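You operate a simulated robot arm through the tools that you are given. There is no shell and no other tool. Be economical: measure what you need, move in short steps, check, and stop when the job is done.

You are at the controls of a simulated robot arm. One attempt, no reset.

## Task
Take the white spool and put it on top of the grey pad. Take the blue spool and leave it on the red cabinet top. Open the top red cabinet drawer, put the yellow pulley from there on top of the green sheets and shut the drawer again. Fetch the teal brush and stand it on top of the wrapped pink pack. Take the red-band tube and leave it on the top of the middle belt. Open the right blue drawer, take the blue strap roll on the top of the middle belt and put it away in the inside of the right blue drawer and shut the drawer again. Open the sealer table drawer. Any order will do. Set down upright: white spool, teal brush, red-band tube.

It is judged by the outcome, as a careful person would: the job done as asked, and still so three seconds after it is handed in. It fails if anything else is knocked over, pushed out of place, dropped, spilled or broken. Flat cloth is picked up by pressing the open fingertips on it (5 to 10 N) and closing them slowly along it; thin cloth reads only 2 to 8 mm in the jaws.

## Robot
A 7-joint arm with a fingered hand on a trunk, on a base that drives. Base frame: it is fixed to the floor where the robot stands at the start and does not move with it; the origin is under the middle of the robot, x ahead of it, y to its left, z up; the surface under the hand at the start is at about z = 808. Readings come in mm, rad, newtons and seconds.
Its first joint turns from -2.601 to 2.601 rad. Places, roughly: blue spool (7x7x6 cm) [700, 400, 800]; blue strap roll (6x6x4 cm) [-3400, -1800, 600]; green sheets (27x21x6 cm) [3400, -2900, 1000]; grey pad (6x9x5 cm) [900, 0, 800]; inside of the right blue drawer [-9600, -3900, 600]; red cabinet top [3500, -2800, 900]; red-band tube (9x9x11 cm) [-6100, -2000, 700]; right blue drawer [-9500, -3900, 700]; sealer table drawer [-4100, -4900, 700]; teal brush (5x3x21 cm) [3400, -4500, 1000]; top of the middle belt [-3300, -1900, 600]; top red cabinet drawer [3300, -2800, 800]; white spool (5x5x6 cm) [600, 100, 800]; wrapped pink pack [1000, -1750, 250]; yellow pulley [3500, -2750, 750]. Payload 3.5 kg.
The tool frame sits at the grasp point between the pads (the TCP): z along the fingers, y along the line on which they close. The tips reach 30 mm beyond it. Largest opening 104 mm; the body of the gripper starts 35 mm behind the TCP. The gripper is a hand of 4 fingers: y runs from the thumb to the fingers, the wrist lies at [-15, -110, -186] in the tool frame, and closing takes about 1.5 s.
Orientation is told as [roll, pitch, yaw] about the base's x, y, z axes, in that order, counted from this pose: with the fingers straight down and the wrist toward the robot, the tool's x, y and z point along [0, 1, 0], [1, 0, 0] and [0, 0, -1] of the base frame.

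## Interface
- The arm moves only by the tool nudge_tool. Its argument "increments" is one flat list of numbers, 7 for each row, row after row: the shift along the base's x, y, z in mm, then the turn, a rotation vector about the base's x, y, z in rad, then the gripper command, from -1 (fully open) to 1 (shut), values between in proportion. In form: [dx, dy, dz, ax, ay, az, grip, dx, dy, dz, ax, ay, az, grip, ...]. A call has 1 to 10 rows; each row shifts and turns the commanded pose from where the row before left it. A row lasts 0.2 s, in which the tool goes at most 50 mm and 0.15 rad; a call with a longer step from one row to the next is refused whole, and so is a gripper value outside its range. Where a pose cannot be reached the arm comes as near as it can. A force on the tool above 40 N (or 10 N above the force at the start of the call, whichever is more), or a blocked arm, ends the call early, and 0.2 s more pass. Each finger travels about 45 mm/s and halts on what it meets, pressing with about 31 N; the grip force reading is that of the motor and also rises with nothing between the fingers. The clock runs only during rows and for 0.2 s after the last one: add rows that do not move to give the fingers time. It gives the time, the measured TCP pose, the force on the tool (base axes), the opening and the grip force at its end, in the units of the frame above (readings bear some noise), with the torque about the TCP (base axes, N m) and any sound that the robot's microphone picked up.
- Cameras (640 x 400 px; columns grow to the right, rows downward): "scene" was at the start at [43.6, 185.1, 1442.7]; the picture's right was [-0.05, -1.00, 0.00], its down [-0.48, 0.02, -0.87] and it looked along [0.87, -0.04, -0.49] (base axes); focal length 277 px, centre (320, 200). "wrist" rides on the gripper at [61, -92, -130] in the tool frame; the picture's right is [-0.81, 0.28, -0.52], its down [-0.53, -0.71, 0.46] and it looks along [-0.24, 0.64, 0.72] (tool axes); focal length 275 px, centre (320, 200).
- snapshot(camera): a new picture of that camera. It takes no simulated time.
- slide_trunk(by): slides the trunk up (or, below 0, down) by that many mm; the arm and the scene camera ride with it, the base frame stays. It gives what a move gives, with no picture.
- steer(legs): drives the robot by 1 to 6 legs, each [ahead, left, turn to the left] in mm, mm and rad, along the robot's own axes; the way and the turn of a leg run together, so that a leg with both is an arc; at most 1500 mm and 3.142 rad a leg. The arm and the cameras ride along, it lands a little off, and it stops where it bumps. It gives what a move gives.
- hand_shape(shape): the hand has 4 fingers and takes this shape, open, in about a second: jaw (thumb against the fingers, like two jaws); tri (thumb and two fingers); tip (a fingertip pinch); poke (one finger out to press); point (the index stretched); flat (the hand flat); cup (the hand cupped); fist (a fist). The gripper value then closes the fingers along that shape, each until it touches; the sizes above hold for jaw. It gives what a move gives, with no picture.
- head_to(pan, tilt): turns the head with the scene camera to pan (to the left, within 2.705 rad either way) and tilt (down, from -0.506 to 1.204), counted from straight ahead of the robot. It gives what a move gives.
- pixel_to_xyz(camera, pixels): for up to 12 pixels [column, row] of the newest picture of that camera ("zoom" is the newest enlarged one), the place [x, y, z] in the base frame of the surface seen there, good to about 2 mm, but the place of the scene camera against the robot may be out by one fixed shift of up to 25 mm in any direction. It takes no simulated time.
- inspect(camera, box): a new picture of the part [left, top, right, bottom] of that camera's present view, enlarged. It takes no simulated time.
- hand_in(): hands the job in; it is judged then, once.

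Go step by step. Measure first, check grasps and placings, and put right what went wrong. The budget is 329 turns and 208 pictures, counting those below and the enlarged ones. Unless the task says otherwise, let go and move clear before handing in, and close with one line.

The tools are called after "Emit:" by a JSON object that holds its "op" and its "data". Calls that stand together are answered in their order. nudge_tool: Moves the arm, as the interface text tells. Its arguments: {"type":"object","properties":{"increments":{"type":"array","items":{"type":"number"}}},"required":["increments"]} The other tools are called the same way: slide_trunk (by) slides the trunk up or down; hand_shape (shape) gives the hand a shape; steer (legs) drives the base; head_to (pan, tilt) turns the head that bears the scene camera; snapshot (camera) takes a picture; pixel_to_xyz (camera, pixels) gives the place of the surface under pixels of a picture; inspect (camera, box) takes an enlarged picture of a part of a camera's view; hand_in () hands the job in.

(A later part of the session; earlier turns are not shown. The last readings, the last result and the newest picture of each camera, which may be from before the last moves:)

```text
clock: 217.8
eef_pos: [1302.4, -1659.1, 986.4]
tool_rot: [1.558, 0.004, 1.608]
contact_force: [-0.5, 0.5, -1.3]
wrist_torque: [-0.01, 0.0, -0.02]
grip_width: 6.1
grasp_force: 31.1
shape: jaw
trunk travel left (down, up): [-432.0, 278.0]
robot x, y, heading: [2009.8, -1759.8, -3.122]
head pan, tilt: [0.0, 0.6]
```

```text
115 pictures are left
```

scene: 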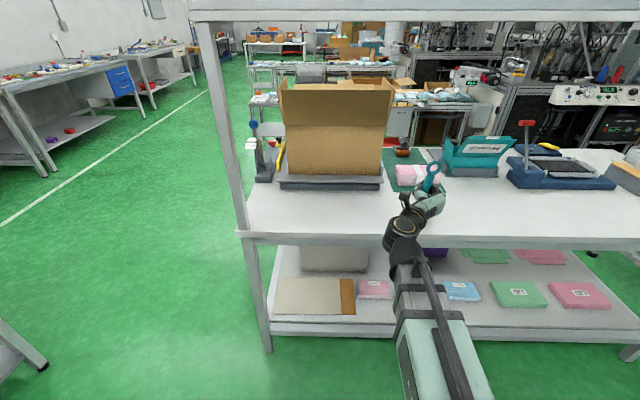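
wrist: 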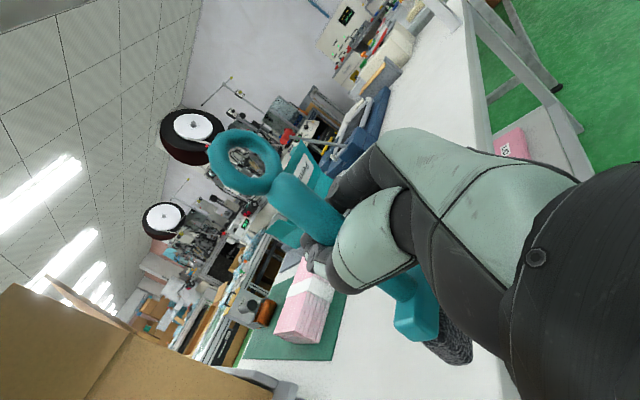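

Emit:
{"op": "pixel_to_xyz", "data": {"camera": "wrist", "pixels": [[280, 185], [290, 200], [305, 215], [320, 232], [330, 240], [405, 295], [410, 325], [430, 320], [440, 350], [465, 355], [400, 370], [430, 380]]}}

Emit:
{"op": "inspect", "data": {"camera": "wrist", "box": [190, 110, 490, 400]}}

```text
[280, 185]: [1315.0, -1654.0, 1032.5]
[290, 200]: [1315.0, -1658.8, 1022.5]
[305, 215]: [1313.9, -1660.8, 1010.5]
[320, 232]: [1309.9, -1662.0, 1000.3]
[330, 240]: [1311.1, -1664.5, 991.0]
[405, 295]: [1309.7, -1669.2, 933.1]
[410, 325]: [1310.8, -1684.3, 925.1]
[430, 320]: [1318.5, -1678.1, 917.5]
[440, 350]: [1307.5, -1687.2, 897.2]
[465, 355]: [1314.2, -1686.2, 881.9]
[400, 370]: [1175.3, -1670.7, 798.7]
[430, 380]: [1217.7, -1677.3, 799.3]
```

```text
1.38 times, centred on (340, 255) of wrist
```

zoom: 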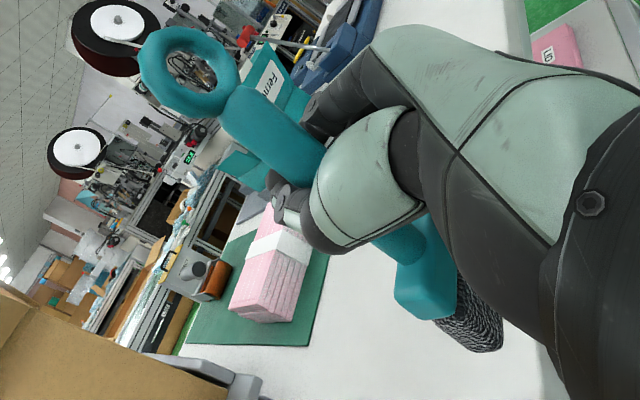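

The brush leans 0.15 rad towards +y. I rotate the hand to bring it vertical and drive 105 mm further over the table edge (surface z 799).

Emit:
{"op": "nudge_tool", "data": {"increments": [0, 0, 0, 0.075, -0.025, 0, 1, 0, 0, 0, 0.075, -0.02, 0, 1, 0, 0, 0, 0, 0, 0, 1]}}

Emit:
{"op": "steer", "data": {"legs": [[105, 0, 0]]}}

Emit:
{"op": "snapshot", "data": {"camera": "wrist"}}

Emit:
{"op": "pixel_to_xyz", "data": {"camera": "wrist", "pixels": [[280, 185], [290, 200], [305, 215], [320, 232], [330, 240], [405, 295], [410, 325], [430, 320], [440, 350], [460, 350], [450, 365], [380, 350]]}}

```text
clock: 218.6
eef_pos: [1301.2, -1659.6, 986.8]
tool_rot: [1.506, -0.144, 1.61]
contact_force: [-0.1, -0.1, -1.6]
wrist_torque: [0.0, 0.02, 0.02]
grip_width: 6.3
grasp_force: 30.6
shape: jaw
trunk travel left (down, up): [-432.0, 278.0]
robot x, y, heading: [2007.9, -1762.0, -3.116]
head pan, tilt: [0.0, 0.6]
```

```text
clock: 219.7
eef_pos: [1198.0, -1660.6, 986.6]
tool_rot: [1.503, -0.143, 1.611]
contact_force: [1.1, -0.5, -0.6]
wrist_torque: [0.0, -0.06, -0.03]
grip_width: 6.3
grasp_force: 31.2
shape: jaw
trunk travel left (down, up): [-432.0, 278.0]
robot x, y, heading: [1905.3, -1763.2, -3.12]
head pan, tilt: [0.0, 0.6]
```

```text
113 pictures are left
```

wrist: 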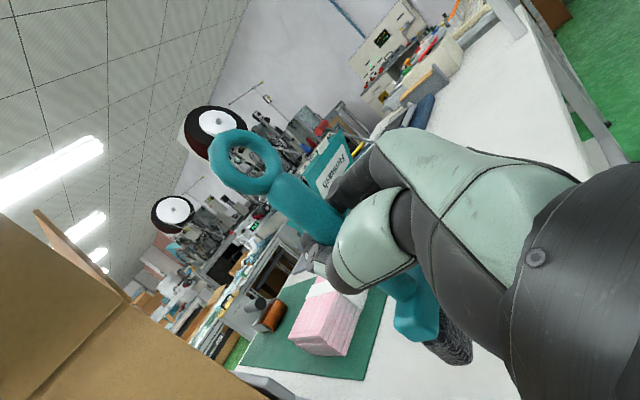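

```text
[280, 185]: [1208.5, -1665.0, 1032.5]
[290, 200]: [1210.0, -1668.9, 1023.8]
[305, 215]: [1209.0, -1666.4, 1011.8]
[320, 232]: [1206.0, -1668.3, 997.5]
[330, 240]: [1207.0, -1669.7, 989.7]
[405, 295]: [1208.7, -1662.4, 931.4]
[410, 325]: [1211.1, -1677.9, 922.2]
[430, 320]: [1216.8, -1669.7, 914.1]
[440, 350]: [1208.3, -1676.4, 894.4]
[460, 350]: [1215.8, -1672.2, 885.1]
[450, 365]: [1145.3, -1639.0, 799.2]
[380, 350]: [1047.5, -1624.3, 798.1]
```

The handle is now vertical. I lower the trunk towards the table top in decreasing steps.

Emit:
{"op": "slide_trunk", "data": {"by": -58}}

Emit:
{"op": "slide_trunk", "data": {"by": -5}}

Emit:
{"op": "slide_trunk", "data": {"by": -3}}

Emit:
{"op": "inspect", "data": {"camera": "wrist", "box": [240, 160, 520, 400]}}

```text
clock: 220.7
eef_pos: [1197.4, -1660.6, 928.4]
tool_rot: [1.503, -0.142, 1.61]
contact_force: [-0.2, 0.2, -0.8]
wrist_torque: [0.04, 0.04, 0.01]
grip_width: 6.3
grasp_force: 30.6
shape: jaw
trunk travel left (down, up): [-374.0, 336.0]
robot x, y, heading: [1904.4, -1766.4, -3.117]
head pan, tilt: [0.0, 0.6]
```

```text
clock: 221.2
eef_pos: [1198.0, -1661.6, 924.4]
tool_rot: [1.503, -0.142, 1.611]
contact_force: [-0.4, 0.1, -0.7]
wrist_torque: [0.01, -0.01, -0.02]
grip_width: 6.5
grasp_force: 30.4
shape: jaw
trunk travel left (down, up): [-369.0, 341.0]
robot x, y, heading: [1904.2, -1761.4, -3.118]
head pan, tilt: [0.0, 0.6]
```

```text
clock: 221.8
eef_pos: [1198.3, -1661.0, 920.3]
tool_rot: [1.504, -0.144, 1.609]
contact_force: [0.1, 0.3, -0.4]
wrist_torque: [0.04, 0.0, 0.01]
grip_width: 6.3
grasp_force: 30.3
shape: jaw
trunk travel left (down, up): [-366.0, 344.0]
robot x, y, heading: [1904.8, -1760.7, -3.119]
head pan, tilt: [0.0, 0.6]
```

```text
1.67 times, centred on (380, 280) of wrist
```

zoom: 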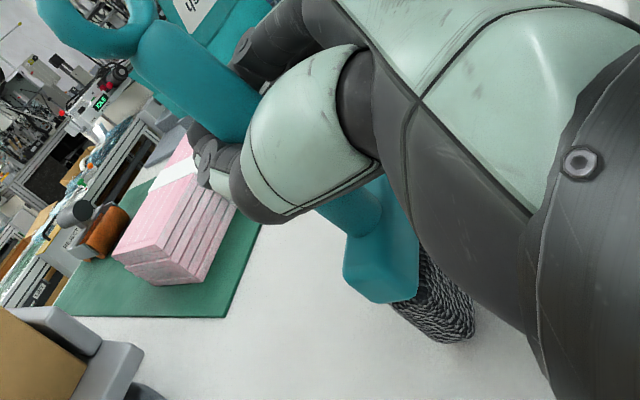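

Emit:
{"op": "slide_trunk", "data": {"by": -3}}

Emit:
{"op": "slide_trunk", "data": {"by": -2}}

Emit:
{"op": "slide_trunk", "data": {"by": -2}}

Emit:
{"op": "slide_trunk", "data": {"by": -2}}

```text
clock: 222.3
eef_pos: [1198.2, -1661.4, 917.7]
tool_rot: [1.504, -0.144, 1.609]
contact_force: [0.6, 0.6, -0.2]
wrist_torque: [0.0, -0.03, -0.01]
grip_width: 6.6
grasp_force: 30.7
shape: jaw
trunk travel left (down, up): [-363.0, 347.0]
robot x, y, heading: [1905.6, -1761.6, -3.116]
head pan, tilt: [0.0, 0.6]
```

```text
clock: 222.8
eef_pos: [1198.0, -1661.2, 916.0]
tool_rot: [1.506, -0.144, 1.608]
contact_force: [-0.3, 0.1, 0.8]
wrist_torque: [0.03, 0.0, 0.01]
grip_width: 6.3
grasp_force: 31.3
shape: jaw
trunk travel left (down, up): [-361.0, 349.0]
robot x, y, heading: [1906.9, -1763.7, -3.118]
head pan, tilt: [0.0, 0.6]
```

```text
clock: 223.3
eef_pos: [1197.7, -1662.0, 914.2]
tool_rot: [1.507, -0.143, 1.609]
contact_force: [0.5, 0.3, 3.0]
wrist_torque: [0.03, -0.02, 0.02]
grip_width: 6.4
grasp_force: 30.8
shape: jaw
trunk travel left (down, up): [-359.0, 351.0]
robot x, y, heading: [1904.8, -1766.5, -3.12]
head pan, tilt: [0.0, 0.6]
```

```text
clock: 223.8
eef_pos: [1197.5, -1661.8, 911.6]
tool_rot: [1.505, -0.146, 1.612]
contact_force: [-0.2, 0.2, 1.4]
wrist_torque: [0.03, -0.01, 0.0]
grip_width: 6.0
grasp_force: 31.1
shape: jaw
trunk travel left (down, up): [-357.0, 353.0]
robot x, y, heading: [1903.0, -1761.4, -3.118]
head pan, tilt: [0.0, 0.6]
```

The bristles touch the table (1–3 N). I open slowly and look.

Emit:
{"op": "nudge_tool", "data": {"increments": [0, 0, 0, 0, 0, 0, 0.9, 0, 0, 0, 0, 0, 0, 0.8, 0, 0, 0, 0, 0, 0, 0.7, 0, 0, 0, 0, 0, 0, 0.6, 0, 0, 0, 0, 0, 0, 0.4, 0, 0, 0, 0, 0, 0, 0.2, 0, 0, 0, 0, 0, 0, 0, 0, 0, 0, 0, 0, 0, -0.3, 0, 0, 0, 0, 0, 0, -0.5, 0, 0, 0, 0, 0, 0, -0.5]}}

Emit:
{"op": "snapshot", "data": {"camera": "wrist"}}

```text
clock: 226.0
eef_pos: [1197.5, -1659.9, 912.3]
tool_rot: [1.504, -0.143, 1.61]
contact_force: [-0.5, -0.3, -0.1]
wrist_torque: [0.01, 0.03, -0.05]
grip_width: 77.8
grasp_force: 0.1
shape: jaw
trunk travel left (down, up): [-357.0, 353.0]
robot x, y, heading: [1906.0, -1767.2, -3.117]
head pan, tilt: [0.0, 0.6]
```

```text
111 pictures are left
```

wrist: 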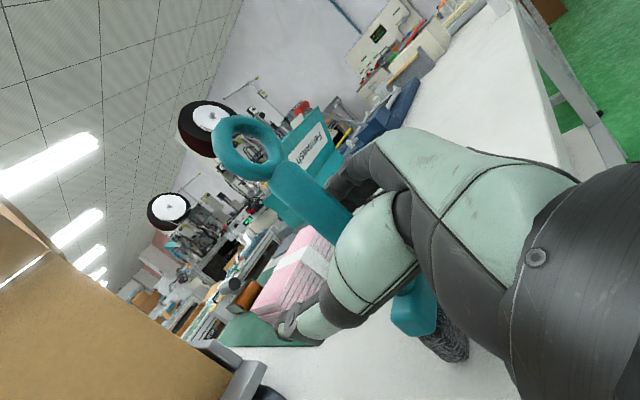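

The brush stands by itself. I back off, pitch the hand down by 0.55 rad and undo the roll.

Emit:
{"op": "steer", "data": {"legs": [[-160, 0, 0]]}}

Emit:
{"op": "nudge_tool", "data": {"increments": [0, 0, 30, -0.145, 0, 0, -0.5, 0, 0, 20, 0, -0.12, 0, -0.5, 0, 0, 20, 0, -0.12, 0, -0.5, 0, 0, 0, 0, -0.12, 0, -0.5, 0, 0, 0, 0, -0.12, 0, -0.5, 0, 0, 0, 0, 0, 0, -0.5]}}

Emit:
{"op": "snapshot", "data": {"camera": "wrist"}}

Emit:
{"op": "snapshot", "data": {"camera": "scene"}}

```text
clock: 227.4
eef_pos: [1354.7, -1657.7, 911.0]
tool_rot: [1.504, -0.143, 1.609]
contact_force: [0.0, 0.1, -0.7]
wrist_torque: [0.02, 0.0, -0.01]
grip_width: 77.6
grasp_force: 0.1
shape: jaw
trunk travel left (down, up): [-357.0, 353.0]
robot x, y, heading: [2061.4, -1760.1, -3.119]
head pan, tilt: [0.0, 0.6]
```

```text
clock: 228.8
eef_pos: [1355.2, -1657.2, 981.6]
tool_rot: [1.029, 0.019, 1.606]
contact_force: [-0.4, 0.2, -0.9]
wrist_torque: [-0.03, 0.02, -0.02]
grip_width: 77.5
grasp_force: 0.1
shape: jaw
trunk travel left (down, up): [-357.0, 353.0]
robot x, y, heading: [2064.7, -1760.7, -3.115]
head pan, tilt: [0.0, 0.6]
```

```text
110 pictures are left
```

wrist: 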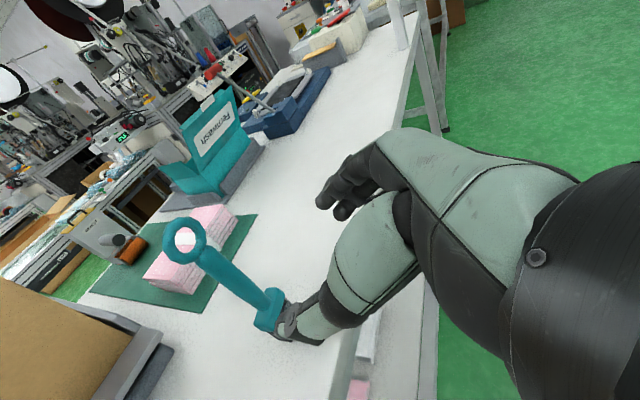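

```text
109 pictures are left
```

scene: 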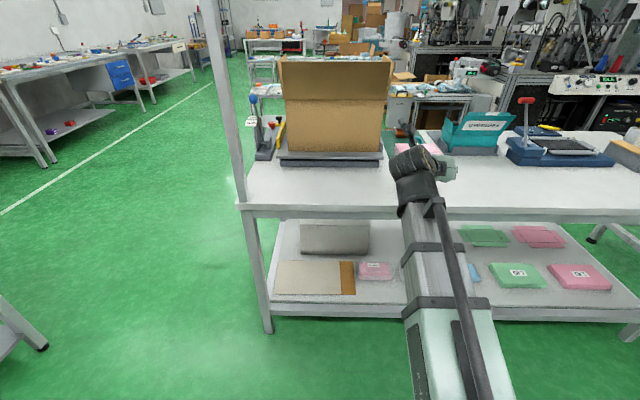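

Emit:
{"op": "pixel_to_xyz", "data": {"camera": "wrist", "pixels": [[205, 252], [215, 265], [230, 277], [245, 288], [258, 298], [268, 325], [280, 295], [185, 220], [180, 260], [240, 340]]}}

Emit:
{"op": "inspect", "data": {"camera": "wrist", "box": [140, 200, 340, 360]}}

```text
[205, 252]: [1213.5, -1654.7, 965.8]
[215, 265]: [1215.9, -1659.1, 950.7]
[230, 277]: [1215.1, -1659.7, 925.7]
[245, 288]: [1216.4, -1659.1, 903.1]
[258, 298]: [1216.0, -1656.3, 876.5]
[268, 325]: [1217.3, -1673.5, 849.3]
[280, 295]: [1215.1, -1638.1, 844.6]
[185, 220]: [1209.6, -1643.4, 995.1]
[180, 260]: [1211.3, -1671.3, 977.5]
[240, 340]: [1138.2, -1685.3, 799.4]
```

```text
2.50 times, centred on (240, 280) of wrist
```

zoom: 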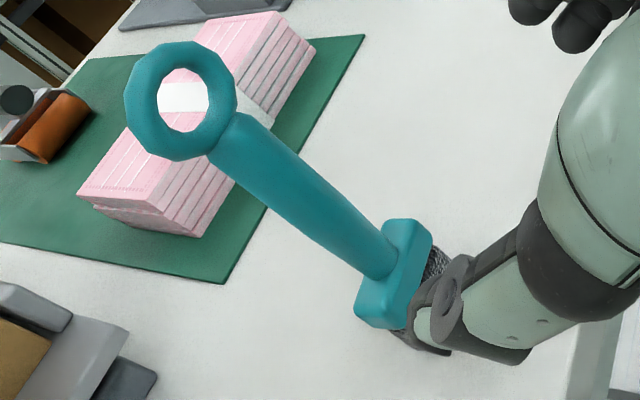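

The brush stands upright at (1209, −1652). I lower the pitched hand to z 935 and drive onto the handle.

Emit:
{"op": "nudge_tool", "data": {"increments": [0, 4, -25, 0, 0, 0, -0.5, 0, 0, -21, 0, 0, 0, -0.5, 0, 0, 0, 0, 0, 0, -0.5]}}

Emit:
{"op": "steer", "data": {"legs": [[110, 0, 0]]}}

Emit:
{"op": "snapshot", "data": {"camera": "wrist"}}

```text
clock: 229.6
eef_pos: [1356.2, -1654.1, 935.1]
tool_rot: [1.03, 0.02, 1.604]
contact_force: [0.4, 0.2, 0.3]
wrist_torque: [-0.01, 0.0, -0.02]
grip_width: 77.7
grasp_force: 0.1
shape: jaw
trunk travel left (down, up): [-357.0, 353.0]
robot x, y, heading: [2063.7, -1758.4, -3.119]
head pan, tilt: [0.0, 0.6]
```

```text
clock: 230.8
eef_pos: [1246.7, -1656.7, 937.1]
tool_rot: [1.031, 0.02, 1.606]
contact_force: [-0.2, 0.2, 0.1]
wrist_torque: [-0.02, 0.02, 0.0]
grip_width: 77.9
grasp_force: 0.0
shape: jaw
trunk travel left (down, up): [-357.0, 353.0]
robot x, y, heading: [1954.2, -1763.9, -3.116]
head pan, tilt: [0.0, 0.6]
```

```text
107 pictures are left
```

wrist: 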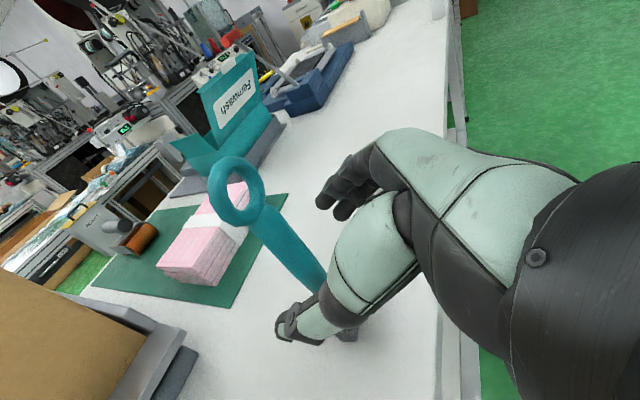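

Emit:
{"op": "nudge_tool", "data": {"increments": [-15, 3, 0, 0, 0, 0, -0.5, -18, 2, 0, 0, 0, 0, -0.5, 0, 0, 0, 0, 0, 0, -0.5, 0, 0, 0, 0, 0, 0, 0, 0, 0, 0, 0, 0, 0, 0.3, 0, 0, 0, 0, 0, 0, 0.6, 0, 0, 0, 0, 0, 0, 0.8, 0, 0, 0, 0, 0, 0, 0.9, 0, 0, 0, 0, 0, 0, 1, 0, 0, 0, 0, 0, 0, 1]}}

Emit:
{"op": "snapshot", "data": {"camera": "wrist"}}

```text
clock: 233.0
eef_pos: [1214.5, -1652.1, 936.0]
tool_rot: [1.033, 0.021, 1.607]
contact_force: [-0.2, 0.3, -0.8]
wrist_torque: [-0.03, -0.04, 0.02]
grip_width: 13.5
grasp_force: 30.6
shape: jaw
trunk travel left (down, up): [-357.0, 353.0]
robot x, y, heading: [1955.7, -1764.3, -3.123]
head pan, tilt: [0.0, 0.6]
```

```text
106 pictures are left
```

wrist: 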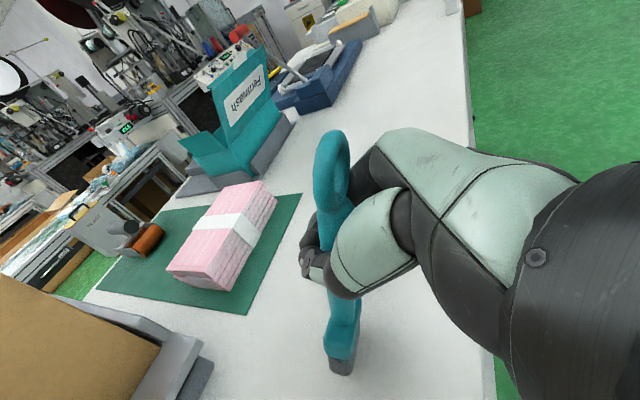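

The closing twisted the brush in the hand. I measure how it lies now.

Emit:
{"op": "inspect", "data": {"camera": "wrist", "box": [240, 110, 440, 390]}}

Emit:
{"op": "pixel_to_xyz", "data": {"camera": "wrist", "pixels": [[333, 150], [325, 180], [335, 205], [340, 215], [340, 300], [340, 312], [345, 330], [333, 340], [352, 330], [340, 365], [350, 358]]}}

```text
1.43 times, centred on (340, 250) of wrist
```

zoom: 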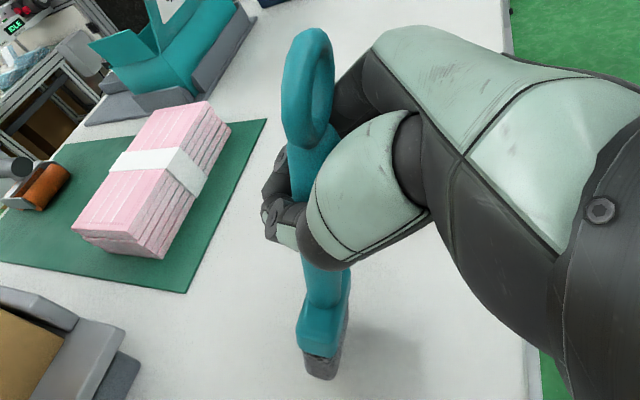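

```text
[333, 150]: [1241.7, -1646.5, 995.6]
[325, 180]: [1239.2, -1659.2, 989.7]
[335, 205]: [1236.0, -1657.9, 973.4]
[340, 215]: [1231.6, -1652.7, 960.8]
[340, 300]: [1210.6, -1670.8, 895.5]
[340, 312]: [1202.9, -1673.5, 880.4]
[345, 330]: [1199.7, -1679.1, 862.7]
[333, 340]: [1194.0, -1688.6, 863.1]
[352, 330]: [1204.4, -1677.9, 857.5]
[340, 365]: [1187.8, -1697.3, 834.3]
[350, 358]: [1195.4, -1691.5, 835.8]
```

It is now firmly held but leaning (0.32 towards the robot, 0.24 sideways). I lift it and rotate the hand to bring it vertical, which pitches the hand further down — useful.

Emit:
{"op": "slide_trunk", "data": {"by": 80}}

Emit:
{"op": "nudge_tool", "data": {"increments": [0, 0, 0, 0.08, -0.11, 0, 1, 0, 0, 0, 0.08, -0.11, 0, 1, 0, 0, 0, 0.08, -0.1, 0, 1, 0, 0, 0, 0, 0, 0, 1]}}

Emit:
{"op": "snapshot", "data": {"camera": "wrist"}}

Emit:
{"op": "pixel_to_xyz", "data": {"camera": "wrist", "pixels": [[333, 150], [325, 180], [335, 205], [340, 215], [340, 300], [340, 312], [345, 330], [333, 340], [352, 330], [340, 365], [350, 358]]}}

```text
clock: 234.2
eef_pos: [1215.1, -1652.8, 1016.2]
tool_rot: [1.032, 0.019, 1.607]
contact_force: [-0.2, 0.5, -1.0]
wrist_torque: [0.0, -0.02, -0.03]
grip_width: 13.4
grasp_force: 31.0
shape: jaw
trunk travel left (down, up): [-437.0, 273.0]
robot x, y, heading: [1955.9, -1761.1, -3.116]
head pan, tilt: [0.0, 0.6]
```

```text
clock: 235.2
eef_pos: [1214.9, -1653.9, 1016.9]
tool_rot: [0.695, -0.208, 1.637]
contact_force: [0.0, -0.4, -1.7]
wrist_torque: [-0.02, 0.04, 0.01]
grip_width: 12.7
grasp_force: 31.1
shape: jaw
trunk travel left (down, up): [-437.0, 273.0]
robot x, y, heading: [1951.9, -1763.3, -3.112]
head pan, tilt: [0.0, 0.6]
```

```text
104 pictures are left
```

wrist: 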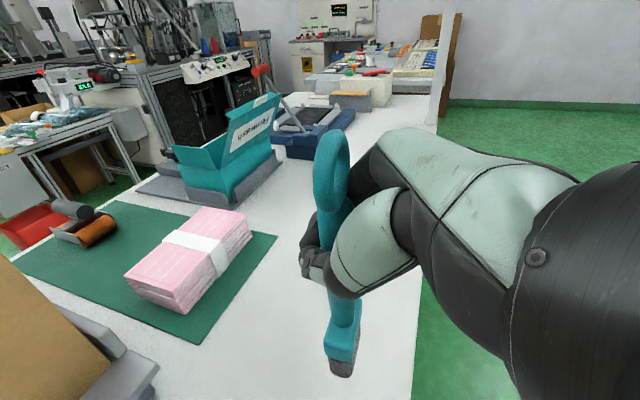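

```text
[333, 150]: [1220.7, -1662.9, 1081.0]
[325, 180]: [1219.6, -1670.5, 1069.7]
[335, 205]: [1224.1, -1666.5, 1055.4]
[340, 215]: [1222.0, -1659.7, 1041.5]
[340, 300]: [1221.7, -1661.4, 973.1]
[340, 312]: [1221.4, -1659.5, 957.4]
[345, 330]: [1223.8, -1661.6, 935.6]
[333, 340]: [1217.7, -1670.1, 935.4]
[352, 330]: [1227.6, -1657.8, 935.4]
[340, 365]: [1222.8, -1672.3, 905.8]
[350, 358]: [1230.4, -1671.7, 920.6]
```

The brush is vertical now, axis over the TCP. I back off from the table, lower the trunk, and look at the pack.

Emit:
{"op": "steer", "data": {"legs": [[-260, 0, -0.02]]}}

Emit:
{"op": "slide_trunk", "data": {"by": -397}}

Emit:
{"op": "head_to", "data": {"pan": -0.1, "tilt": 0.4}}

Emit:
{"op": "snapshot", "data": {"camera": "wrist"}}

Emit:
{"op": "snapshot", "data": {"camera": "scene"}}

```text
clock: 237.0
eef_pos: [1472.7, -1635.0, 1016.3]
tool_rot: [0.698, -0.206, 1.617]
contact_force: [-0.2, -0.3, 0.4]
wrist_torque: [-0.02, -0.03, 0.02]
grip_width: 13.3
grasp_force: 31.1
shape: jaw
trunk travel left (down, up): [-437.0, 273.0]
robot x, y, heading: [2208.3, -1761.6, -3.135]
head pan, tilt: [0.0, 0.6]
```

```text
clock: 240.8
eef_pos: [1473.5, -1633.4, 619.1]
tool_rot: [0.698, -0.207, 1.616]
contact_force: [-1.2, 0.8, 0.1]
wrist_torque: [-0.02, -0.05, -0.01]
grip_width: 12.8
grasp_force: 31.2
shape: jaw
trunk travel left (down, up): [-40.0, 670.0]
robot x, y, heading: [2213.8, -1761.2, -3.135]
head pan, tilt: [0.0, 0.6]
```

```text
clock: 241.6
eef_pos: [1473.2, -1634.6, 620.0]
tool_rot: [0.698, -0.205, 1.617]
contact_force: [0.5, -0.2, -0.2]
wrist_torque: [0.0, 0.02, -0.02]
grip_width: 12.9
grasp_force: 30.9
shape: jaw
trunk travel left (down, up): [-40.0, 670.0]
robot x, y, heading: [2211.9, -1756.8, -3.138]
head pan, tilt: [-0.099, 0.4]
```

```text
103 pictures are left
```

wrist: 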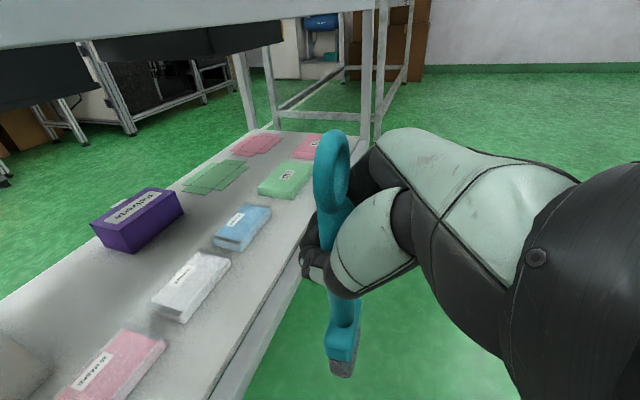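

```text
102 pictures are left
```

scene: 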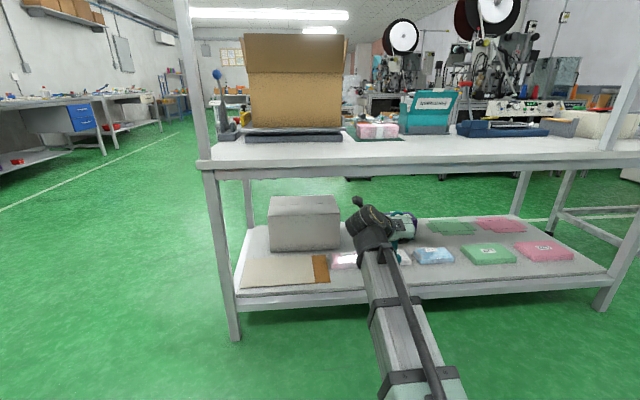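

The wrapped pink pack is at wrist (110,370). I measure it and the clearances.

Emit:
{"op": "pixel_to_xyz", "data": {"camera": "wrist", "pixels": [[130, 335], [160, 345], [85, 395], [130, 395], [115, 365], [100, 385], [140, 360], [250, 300], [200, 290], [200, 20], [330, 8], [10, 345]]}}

Emit:
{"op": "inspect", "data": {"camera": "wrist", "box": [0, 230, 260, 400]}}

Emit:
{"op": "pixel_to_xyz", "data": {"camera": "scene", "pixels": [[345, 263], [345, 256], [345, 268], [334, 262], [345, 172], [345, 165], [300, 240], [318, 270]]}}

```text
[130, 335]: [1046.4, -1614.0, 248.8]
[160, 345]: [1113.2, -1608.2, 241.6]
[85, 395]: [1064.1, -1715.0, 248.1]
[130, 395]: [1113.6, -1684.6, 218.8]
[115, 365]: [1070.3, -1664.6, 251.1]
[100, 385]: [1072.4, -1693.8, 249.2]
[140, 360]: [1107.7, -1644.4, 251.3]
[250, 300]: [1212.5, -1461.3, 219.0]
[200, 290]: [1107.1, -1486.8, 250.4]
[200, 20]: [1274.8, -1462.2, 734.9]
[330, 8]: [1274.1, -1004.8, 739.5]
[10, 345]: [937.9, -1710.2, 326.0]
```

```text
2.35 times, centred on (130, 315) of wrist
```

zoom: 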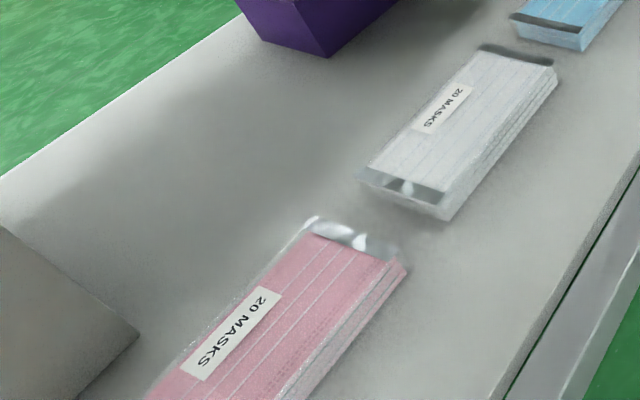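

```text
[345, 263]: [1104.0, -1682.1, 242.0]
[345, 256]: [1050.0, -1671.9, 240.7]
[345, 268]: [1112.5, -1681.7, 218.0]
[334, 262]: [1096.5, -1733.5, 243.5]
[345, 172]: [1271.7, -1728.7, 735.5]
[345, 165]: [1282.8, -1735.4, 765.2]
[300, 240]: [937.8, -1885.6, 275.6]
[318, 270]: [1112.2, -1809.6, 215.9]
```

Emit:
{"op": "inspect", "data": {"camera": "wrist", "box": [290, 110, 390, 400]}}

Emit:
{"op": "pixel_to_xyz", "data": {"camera": "wrist", "pixels": [[340, 376], [335, 372], [346, 374], [332, 360], [355, 360], [330, 345], [358, 345], [338, 132], [335, 320], [350, 310], [338, 215]]}}

```text
1.38 times, centred on (340, 255) of wrist
```

zoom: 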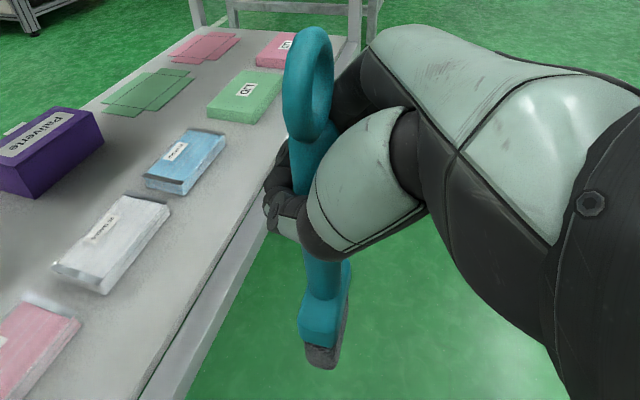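

```text
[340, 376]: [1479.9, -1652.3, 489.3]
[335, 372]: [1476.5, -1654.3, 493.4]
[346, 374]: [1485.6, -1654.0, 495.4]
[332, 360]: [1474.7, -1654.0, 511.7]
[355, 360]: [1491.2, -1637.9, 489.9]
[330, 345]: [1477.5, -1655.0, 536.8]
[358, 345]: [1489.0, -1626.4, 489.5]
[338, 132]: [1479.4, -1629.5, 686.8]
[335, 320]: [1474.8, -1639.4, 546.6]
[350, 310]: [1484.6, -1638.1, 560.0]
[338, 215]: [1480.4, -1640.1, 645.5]
```

Bristle bottom is level at z 489 (131 mm below the TCP). Target TCP is (1073, −1663, 381). I lower the hand in front of the shelf first.

Emit:
{"op": "slide_trunk", "data": {"by": -38}}

Emit:
{"op": "nudge_tool", "data": {"increments": [0, 0, -35, 0, 0, 0, 1, 0, 0, -35, 0, 0, 0, 1, 0, 0, -35, 0, 0, 0, 1, 0, 0, -35, 0, 0, 0, 1, 0, 0, -32, 0, 0, 0, 1, 0, 0, 0, 0, 0, 0, 1]}}

Emit:
{"op": "snapshot", "data": {"camera": "wrist"}}

Emit:
{"op": "snapshot", "data": {"camera": "scene"}}

```text
clock: 242.4
eef_pos: [1472.6, -1633.1, 580.3]
tool_rot: [0.699, -0.205, 1.616]
contact_force: [0.3, -0.5, -0.1]
wrist_torque: [0.05, 0.02, -0.01]
grip_width: 13.0
grasp_force: 30.7
shape: jaw
trunk travel left (down, up): [-2.0, 708.0]
robot x, y, heading: [2211.0, -1759.4, -3.136]
head pan, tilt: [-0.099, 0.4]
```

```text
clock: 243.8
eef_pos: [1473.8, -1634.4, 410.4]
tool_rot: [0.699, -0.206, 1.616]
contact_force: [-0.5, 0.0, -0.1]
wrist_torque: [-0.01, 0.02, 0.02]
grip_width: 12.9
grasp_force: 30.4
shape: jaw
trunk travel left (down, up): [-2.0, 708.0]
robot x, y, heading: [2209.0, -1760.3, -3.133]
head pan, tilt: [-0.099, 0.4]
```

```text
99 pictures are left
```

wrist: 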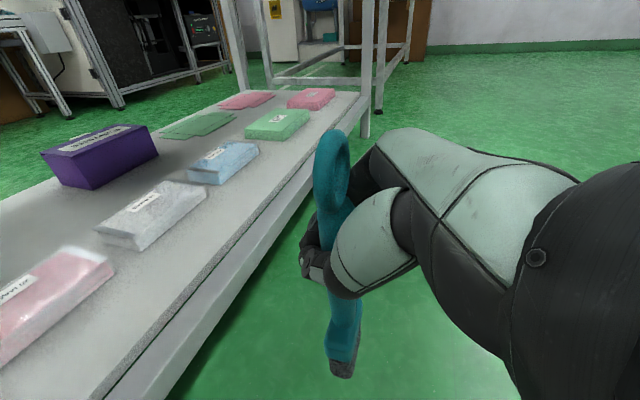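

```text
98 pictures are left
```

scene: 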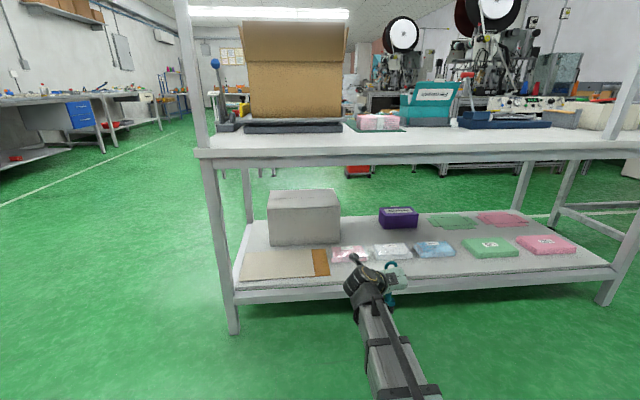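

Emit:
{"op": "pixel_to_xyz", "data": {"camera": "scene", "pixels": [[370, 300], [375, 320], [385, 345], [395, 370], [400, 392], [360, 280], [350, 260], [340, 256], [365, 256], [350, 250]]}}

Emit:
{"op": "pixel_to_xyz", "data": {"camera": "wrist", "pixels": [[65, 252], [110, 262], [60, 285], [30, 310], [10, 345], [80, 265], [85, 280]]}}

```text
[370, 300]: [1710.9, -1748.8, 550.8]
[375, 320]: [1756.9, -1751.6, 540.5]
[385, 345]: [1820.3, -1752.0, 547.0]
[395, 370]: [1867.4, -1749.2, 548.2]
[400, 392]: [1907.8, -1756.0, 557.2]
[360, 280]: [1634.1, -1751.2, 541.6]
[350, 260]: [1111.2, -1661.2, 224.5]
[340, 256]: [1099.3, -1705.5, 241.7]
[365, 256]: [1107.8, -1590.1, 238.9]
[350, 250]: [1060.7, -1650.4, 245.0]
```

```text
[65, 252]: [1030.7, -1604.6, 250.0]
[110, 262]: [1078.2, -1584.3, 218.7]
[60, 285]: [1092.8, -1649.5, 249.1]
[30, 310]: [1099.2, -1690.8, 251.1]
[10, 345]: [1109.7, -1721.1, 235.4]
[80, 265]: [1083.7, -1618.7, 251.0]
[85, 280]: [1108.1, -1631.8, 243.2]
```

The forearm is level at z 550, well below the table (735). I drive in 300 mm and check.

Emit:
{"op": "steer", "data": {"legs": [[300, 28, 0]]}}

Emit:
{"op": "snapshot", "data": {"camera": "wrist"}}

Emit:
{"op": "snapshot", "data": {"camera": "scene"}}

```text
clock: 245.9
eef_pos: [1170.3, -1670.0, 411.3]
tool_rot: [0.698, -0.205, 1.624]
contact_force: [0.1, 0.6, -0.9]
wrist_torque: [-0.04, 0.0, 0.0]
grip_width: 13.0
grasp_force: 31.5
shape: jaw
trunk travel left (down, up): [-2.0, 708.0]
robot x, y, heading: [1905.1, -1789.0, -3.128]
head pan, tilt: [-0.099, 0.4]
```

```text
97 pictures are left
```

wrist: 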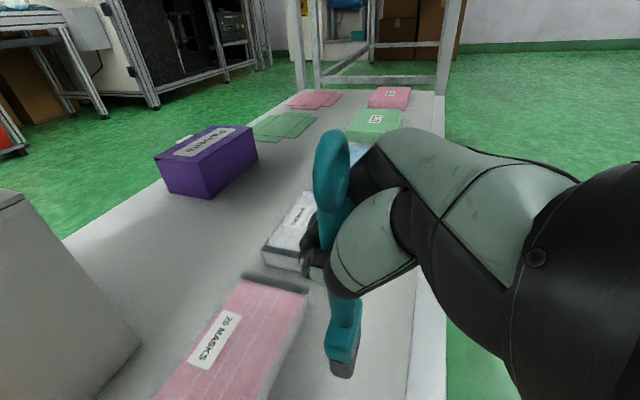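

```text
96 pictures are left
```

scene: 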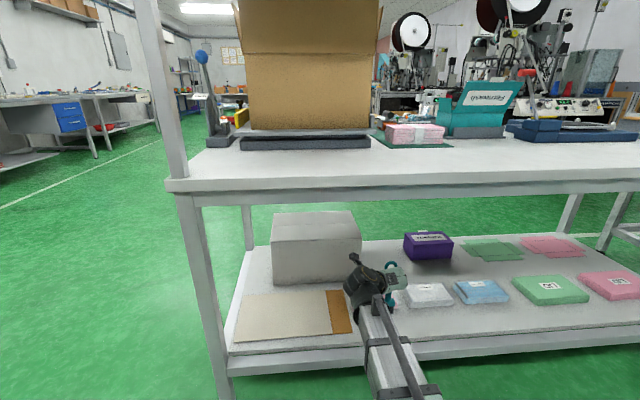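

Emit:
{"op": "pixel_to_xyz", "data": {"camera": "wrist", "pixels": [[245, 285], [300, 295], [265, 345], [240, 340], [215, 345], [165, 390], [250, 395], [235, 370], [342, 374], [333, 360], [356, 345]]}}

Emit:
{"op": "inspect", "data": {"camera": "wrist", "box": [140, 250, 380, 400]}}

```text
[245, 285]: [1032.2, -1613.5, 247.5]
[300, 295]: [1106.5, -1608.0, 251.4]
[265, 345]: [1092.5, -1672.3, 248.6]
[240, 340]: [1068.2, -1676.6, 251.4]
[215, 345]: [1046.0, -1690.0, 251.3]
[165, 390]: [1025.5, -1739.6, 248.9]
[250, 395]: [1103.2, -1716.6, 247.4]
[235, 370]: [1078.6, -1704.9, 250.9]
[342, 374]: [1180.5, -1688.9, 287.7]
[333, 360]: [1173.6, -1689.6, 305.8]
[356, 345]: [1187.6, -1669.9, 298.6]
```

```text
2.67 times, centred on (260, 325) of wrist
```

zoom: 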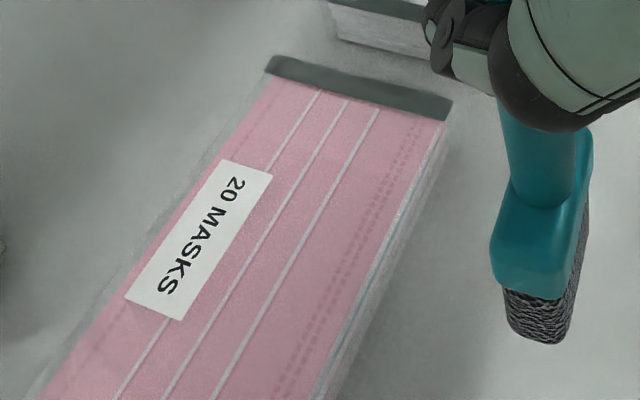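

The pack spans x 1030–1108; its flat top is z 250. I drive another 100 mm so that the brush is over (1069, −1672).

Emit:
{"op": "steer", "data": {"legs": [[100, 0, 0]]}}

Emit:
{"op": "snapshot", "data": {"camera": "wrist"}}

Emit:
{"op": "pixel_to_xyz", "data": {"camera": "wrist", "pixels": [[342, 374], [333, 360], [356, 345], [340, 320], [345, 305]]}}

```text
clock: 247.0
eef_pos: [1070.1, -1674.7, 410.3]
tool_rot: [0.698, -0.206, 1.624]
contact_force: [0.0, 0.0, 0.6]
wrist_torque: [0.01, -0.02, -0.03]
grip_width: 12.9
grasp_force: 30.8
shape: jaw
trunk travel left (down, up): [-2.0, 708.0]
robot x, y, heading: [1809.3, -1792.4, -3.129]
head pan, tilt: [-0.099, 0.4]
```

```text
94 pictures are left
```

wrist: 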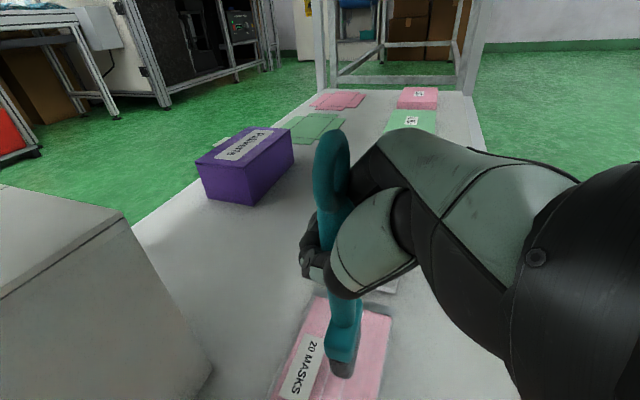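

```text
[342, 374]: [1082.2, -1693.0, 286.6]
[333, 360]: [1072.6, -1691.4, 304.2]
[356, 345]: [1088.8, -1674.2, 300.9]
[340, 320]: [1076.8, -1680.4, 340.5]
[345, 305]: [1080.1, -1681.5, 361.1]
```

Over the pack. I lower in small steps watching the force.

Emit:
{"op": "nudge_tool", "data": {"increments": [-2, 2, -8, 0, 0, 0, 1, 0, 0, -8, 0, 0, 0, 1, 0, 0, -6, 0, 0, 0, 1, 0, 0, 0, 0, 0, 0, 1]}}

Emit:
{"op": "nudge_tool", "data": {"increments": [0, 0, -2, 0, 0, 0, 1, 0, 0, -2, 0, 0, 0, 1, 0, 0, 0, 0, 0, 0, 1]}}

Emit:
{"op": "nudge_tool", "data": {"increments": [0, 0, -2, 0, 0, 0, 1, 0, 0, 0, 0, 0, 0, 1]}}

Emit:
{"op": "inspect", "data": {"camera": "wrist", "box": [220, 240, 440, 400]}}

```text
clock: 248.0
eef_pos: [1067.9, -1671.2, 386.5]
tool_rot: [0.698, -0.204, 1.626]
contact_force: [0.5, 0.7, -0.5]
wrist_torque: [0.01, 0.01, 0.02]
grip_width: 12.8
grasp_force: 31.4
shape: jaw
trunk travel left (down, up): [-2.0, 708.0]
robot x, y, heading: [1806.7, -1790.2, -3.126]
head pan, tilt: [-0.099, 0.4]
```

```text
clock: 248.8
eef_pos: [1068.3, -1671.7, 385.3]
tool_rot: [0.698, -0.208, 1.625]
contact_force: [-0.4, 2.2, 9.9]
wrist_torque: [0.11, 0.08, 0.02]
grip_width: 12.3
grasp_force: 30.7
shape: jaw
trunk travel left (down, up): [-2.0, 708.0]
robot x, y, heading: [1807.6, -1790.6, -3.129]
head pan, tilt: [-0.099, 0.4]
```

```text
clock: 249.4
eef_pos: [1068.3, -1671.2, 383.0]
tool_rot: [0.7, -0.206, 1.625]
contact_force: [-1.1, 1.7, 9.1]
wrist_torque: [0.13, 0.12, -0.04]
grip_width: 11.9
grasp_force: 30.2
shape: jaw
trunk travel left (down, up): [-2.0, 708.0]
robot x, y, heading: [1810.3, -1791.7, -3.129]
head pan, tilt: [-0.099, 0.4]
```

```text
2.50 times, centred on (330, 320) of wrist
```

zoom: 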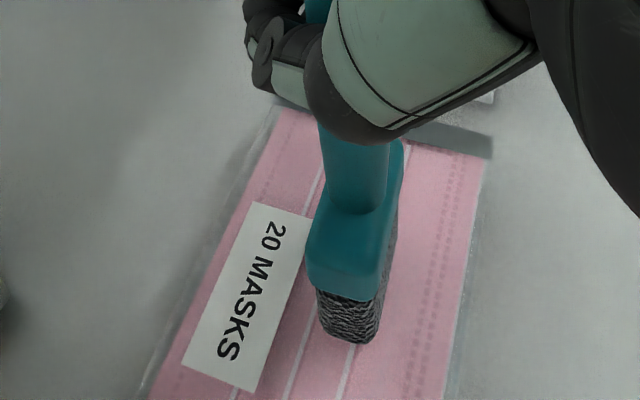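

Contact at 9 N with the bristles on the pack. I ease by 1 mm and open slowly.

Emit:
{"op": "nudge_tool", "data": {"increments": [0, 0, 1.5, 0, 0, 0, 0.9, 0, 0, 0, 0, 0, 0, 0.8, 0, 0, 0, 0, 0, 0, 0.7, 0, 0, 0, 0, 0, 0, 0.6, 0, 0, 0, 0, 0, 0, 0.5, 0, 0, 0, 0, 0, 0, 0.3, 0, 0, 0, 0, 0, 0, 0, 0, 0, 0, 0, 0, 0, -0.4, 0, 0, 0, 0, 0, 0, -0.8, 0, 0, 0, 0, 0, 0, -1]}}

Emit:
{"op": "snapshot", "data": {"camera": "wrist"}}

```text
clock: 251.6
eef_pos: [1067.8, -1671.2, 383.8]
tool_rot: [0.697, -0.207, 1.624]
contact_force: [0.6, 0.1, 0.9]
wrist_torque: [0.02, 0.01, -0.01]
grip_width: 103.5
grasp_force: 0.0
shape: jaw
trunk travel left (down, up): [-2.0, 708.0]
robot x, y, heading: [1810.5, -1791.3, -3.124]
head pan, tilt: [-0.099, 0.4]
```

```text
92 pictures are left
```

wrist: 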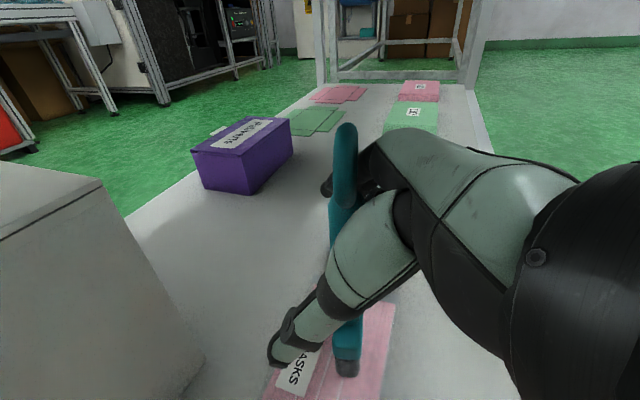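

It stands alone. I drive straight back out.

Emit:
{"op": "steer", "data": {"legs": [[-120, 0, 0]]}}

Emit:
{"op": "snapshot", "data": {"camera": "wrist"}}

Emit:
{"op": "steer", "data": {"legs": [[-350, 0, 0]]}}

Emit:
{"op": "inspect", "data": {"camera": "scene", "box": [240, 200, 480, 330]}}

```text
clock: 252.8
eef_pos: [1189.3, -1669.7, 384.7]
tool_rot: [0.699, -0.207, 1.625]
contact_force: [1.0, -0.1, -0.2]
wrist_torque: [-0.04, 0.03, -0.03]
grip_width: 103.6
grasp_force: 0.1
shape: jaw
trunk travel left (down, up): [-2.0, 708.0]
robot x, y, heading: [1928.8, -1787.6, -3.13]
head pan, tilt: [-0.099, 0.4]
```

```text
91 pictures are left
```

wrist: 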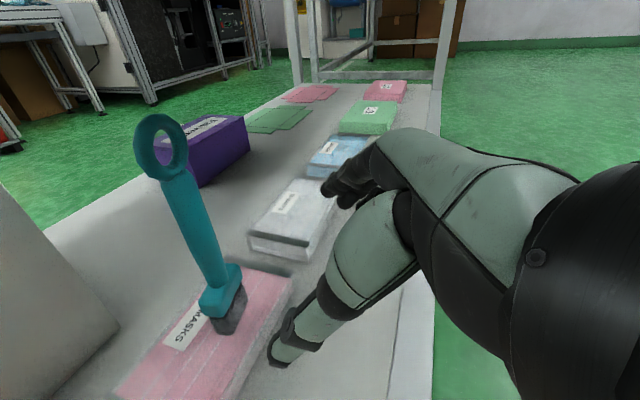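

```text
clock: 255.1
eef_pos: [1541.3, -1661.0, 385.8]
tool_rot: [0.699, -0.207, 1.617]
contact_force: [-0.2, 0.0, -0.3]
wrist_torque: [-0.02, -0.02, -0.01]
grip_width: 103.6
grasp_force: 0.1
shape: jaw
trunk travel left (down, up): [-2.0, 708.0]
robot x, y, heading: [2283.1, -1783.3, -3.133]
head pan, tilt: [-0.099, 0.4]
```

```text
2.67 times, centred on (360, 265) of scene
```

zoom: 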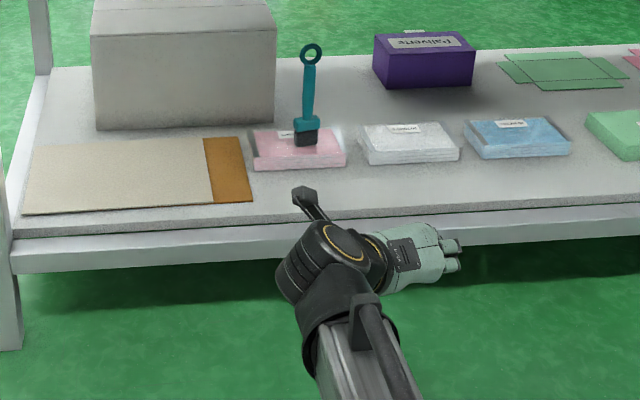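

The teal brush stands upright on the pink pack. Next I raise the trunk, turn the hand back to pointing down, and head for the other side of the room.

Emit:
{"op": "slide_trunk", "data": {"by": 400}}

Emit:
{"op": "slide_trunk", "data": {"by": 150}}

Emit:
{"op": "nudge_tool", "data": {"increments": [10, 0, 10, 0.0361, -0.062, 0.1262, -1, 10, 0, 10, 0.0361, -0.062, 0.1262, -1, 10, 0, 10, 0.0361, -0.062, 0.1262, -1, 10, 0, 10, 0.0361, -0.062, 0.1262, -1, 10, 0, 10, 0.0361, -0.062, 0.1262, -1, 0, 0, 10, 0.0361, -0.062, 0.1262, -1, 0, 0, 0, 0.0361, -0.062, 0.1262, -1, 0, 0, 0, 0.0361, -0.062, 0.1262, -1, 0, 0, 0, 0.0361, -0.062, 0.1262, -1, 0, 0, 0, 0.0361, -0.062, 0.1262, -1]}}

Emit:
{"op": "nudge_tool", "data": {"increments": [0, 0, 0, 0.0361, -0.062, 0.1262, -1, 0, 0, 0, 0, 0, 0, -1]}}

```text
clock: 258.9
eef_pos: [1541.1, -1660.4, 785.6]
tool_rot: [0.698, -0.207, 1.618]
contact_force: [-0.8, -0.8, -0.2]
wrist_torque: [0.0, -0.02, 0.01]
grip_width: 103.6
grasp_force: 0.2
shape: jaw
trunk travel left (down, up): [-402.0, 308.0]
robot x, y, heading: [2278.6, -1788.3, -3.136]
head pan, tilt: [-0.099, 0.4]
```

```text
clock: 260.7
eef_pos: [1541.5, -1661.2, 934.5]
tool_rot: [0.696, -0.204, 1.617]
contact_force: [-0.1, -0.6, -0.2]
wrist_torque: [-0.02, -0.02, 0.02]
grip_width: 103.4
grasp_force: 0.0
shape: jaw
trunk travel left (down, up): [-552.0, 158.0]
robot x, y, heading: [2277.4, -1783.0, -3.138]
head pan, tilt: [-0.099, 0.4]
```

```text
clock: 262.9
eef_pos: [1590.0, -1660.1, 994.5]
tool_rot: [0.039, -0.054, 3.021]
contact_force: [-0.8, 0.6, 0.1]
wrist_torque: [0.03, 0.02, 0.02]
grip_width: 103.7
grasp_force: 0.1
shape: jaw
trunk travel left (down, up): [-552.0, 158.0]
robot x, y, heading: [2278.1, -1787.7, -3.136]
head pan, tilt: [-0.099, 0.4]
```

```text
clock: 263.5
eef_pos: [1589.7, -1660.8, 995.0]
tool_rot: [0.002, 0.004, -3.133]
contact_force: [0.4, 0.1, -0.6]
wrist_torque: [-0.02, 0.02, -0.01]
grip_width: 103.7
grasp_force: 0.0
shape: jaw
trunk travel left (down, up): [-552.0, 158.0]
robot x, y, heading: [2278.8, -1782.7, -3.13]
head pan, tilt: [-0.099, 0.4]
```

Hand points down. I drive back around table 2 (y ≈ −2850 aisle, safe before) to the west and look.

Emit:
{"op": "steer", "data": {"legs": [[0, 1060, -0.011], [1500, 0, 0], [500, 0, 0]]}}

Emit:
{"op": "head_to", "data": {"pan": 0, "tilt": 0.35}}

Emit:
{"op": "snapshot", "data": {"camera": "scene"}}

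```text
clock: 278.4
eef_pos: [-371.6, -2758.8, 995.0]
tool_rot: [0.001, 0.005, -3.119]
contact_force: [-0.6, -0.1, 0.2]
wrist_torque: [-0.01, 0.0, -0.01]
grip_width: 103.6
grasp_force: 0.0
shape: jaw
trunk travel left (down, up): [-552.0, 158.0]
robot x, y, heading: [318.4, -2873.5, -3.119]
head pan, tilt: [-0.099, 0.4]
```

```text
clock: 279.1
eef_pos: [-373.4, -2759.4, 993.8]
tool_rot: [0.001, 0.006, -3.12]
contact_force: [-0.2, -0.3, 0.1]
wrist_torque: [0.0, 0.04, -0.01]
grip_width: 103.7
grasp_force: 0.1
shape: jaw
trunk travel left (down, up): [-552.0, 158.0]
robot x, y, heading: [322.4, -2875.6, -3.114]
head pan, tilt: [0.0, 0.351]
```

```text
89 pictures are left
```

scene: 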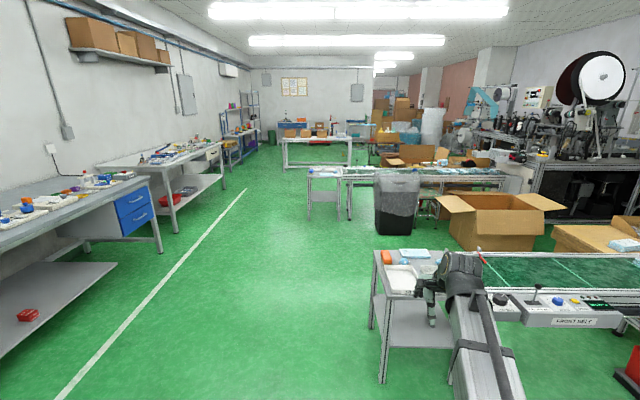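

Emit:
{"op": "pixel_to_xyz", "data": {"camera": "scene", "pixels": [[132, 205], [212, 153], [180, 168], [325, 175], [420, 172], [345, 215], [395, 230], [315, 145], [290, 125], [385, 380], [400, 255], [160, 245]]}}

Emit:
{"op": "inspect", "data": {"camera": "scene", "box": [100, 80, 300, 220]}}

Emit:
{"op": "inspect", "data": {"camera": "scene", "box": [270, 90, 520, 240]}}

```text
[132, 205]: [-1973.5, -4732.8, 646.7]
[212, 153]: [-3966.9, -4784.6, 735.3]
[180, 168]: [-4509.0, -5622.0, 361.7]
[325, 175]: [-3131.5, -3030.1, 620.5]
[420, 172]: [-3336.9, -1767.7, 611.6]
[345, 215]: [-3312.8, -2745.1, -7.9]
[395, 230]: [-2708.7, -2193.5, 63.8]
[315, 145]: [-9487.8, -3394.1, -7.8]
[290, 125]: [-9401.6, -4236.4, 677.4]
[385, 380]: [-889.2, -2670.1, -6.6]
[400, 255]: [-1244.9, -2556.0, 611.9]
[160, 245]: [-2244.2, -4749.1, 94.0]
```

```text
2.86 times, centred on (200, 150) of scene
```

zoom: 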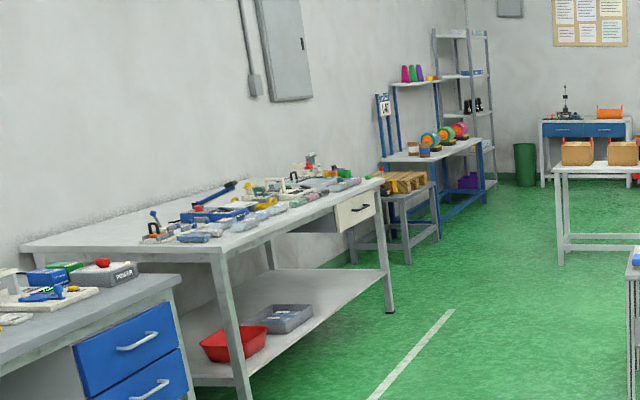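

```text
2.56 times, centred on (395, 165) of scene
```

zoom: 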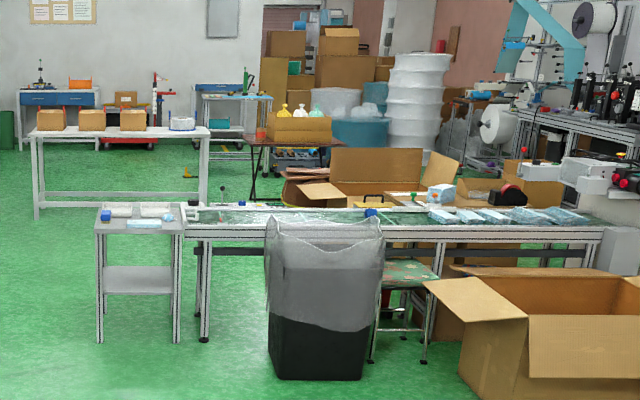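

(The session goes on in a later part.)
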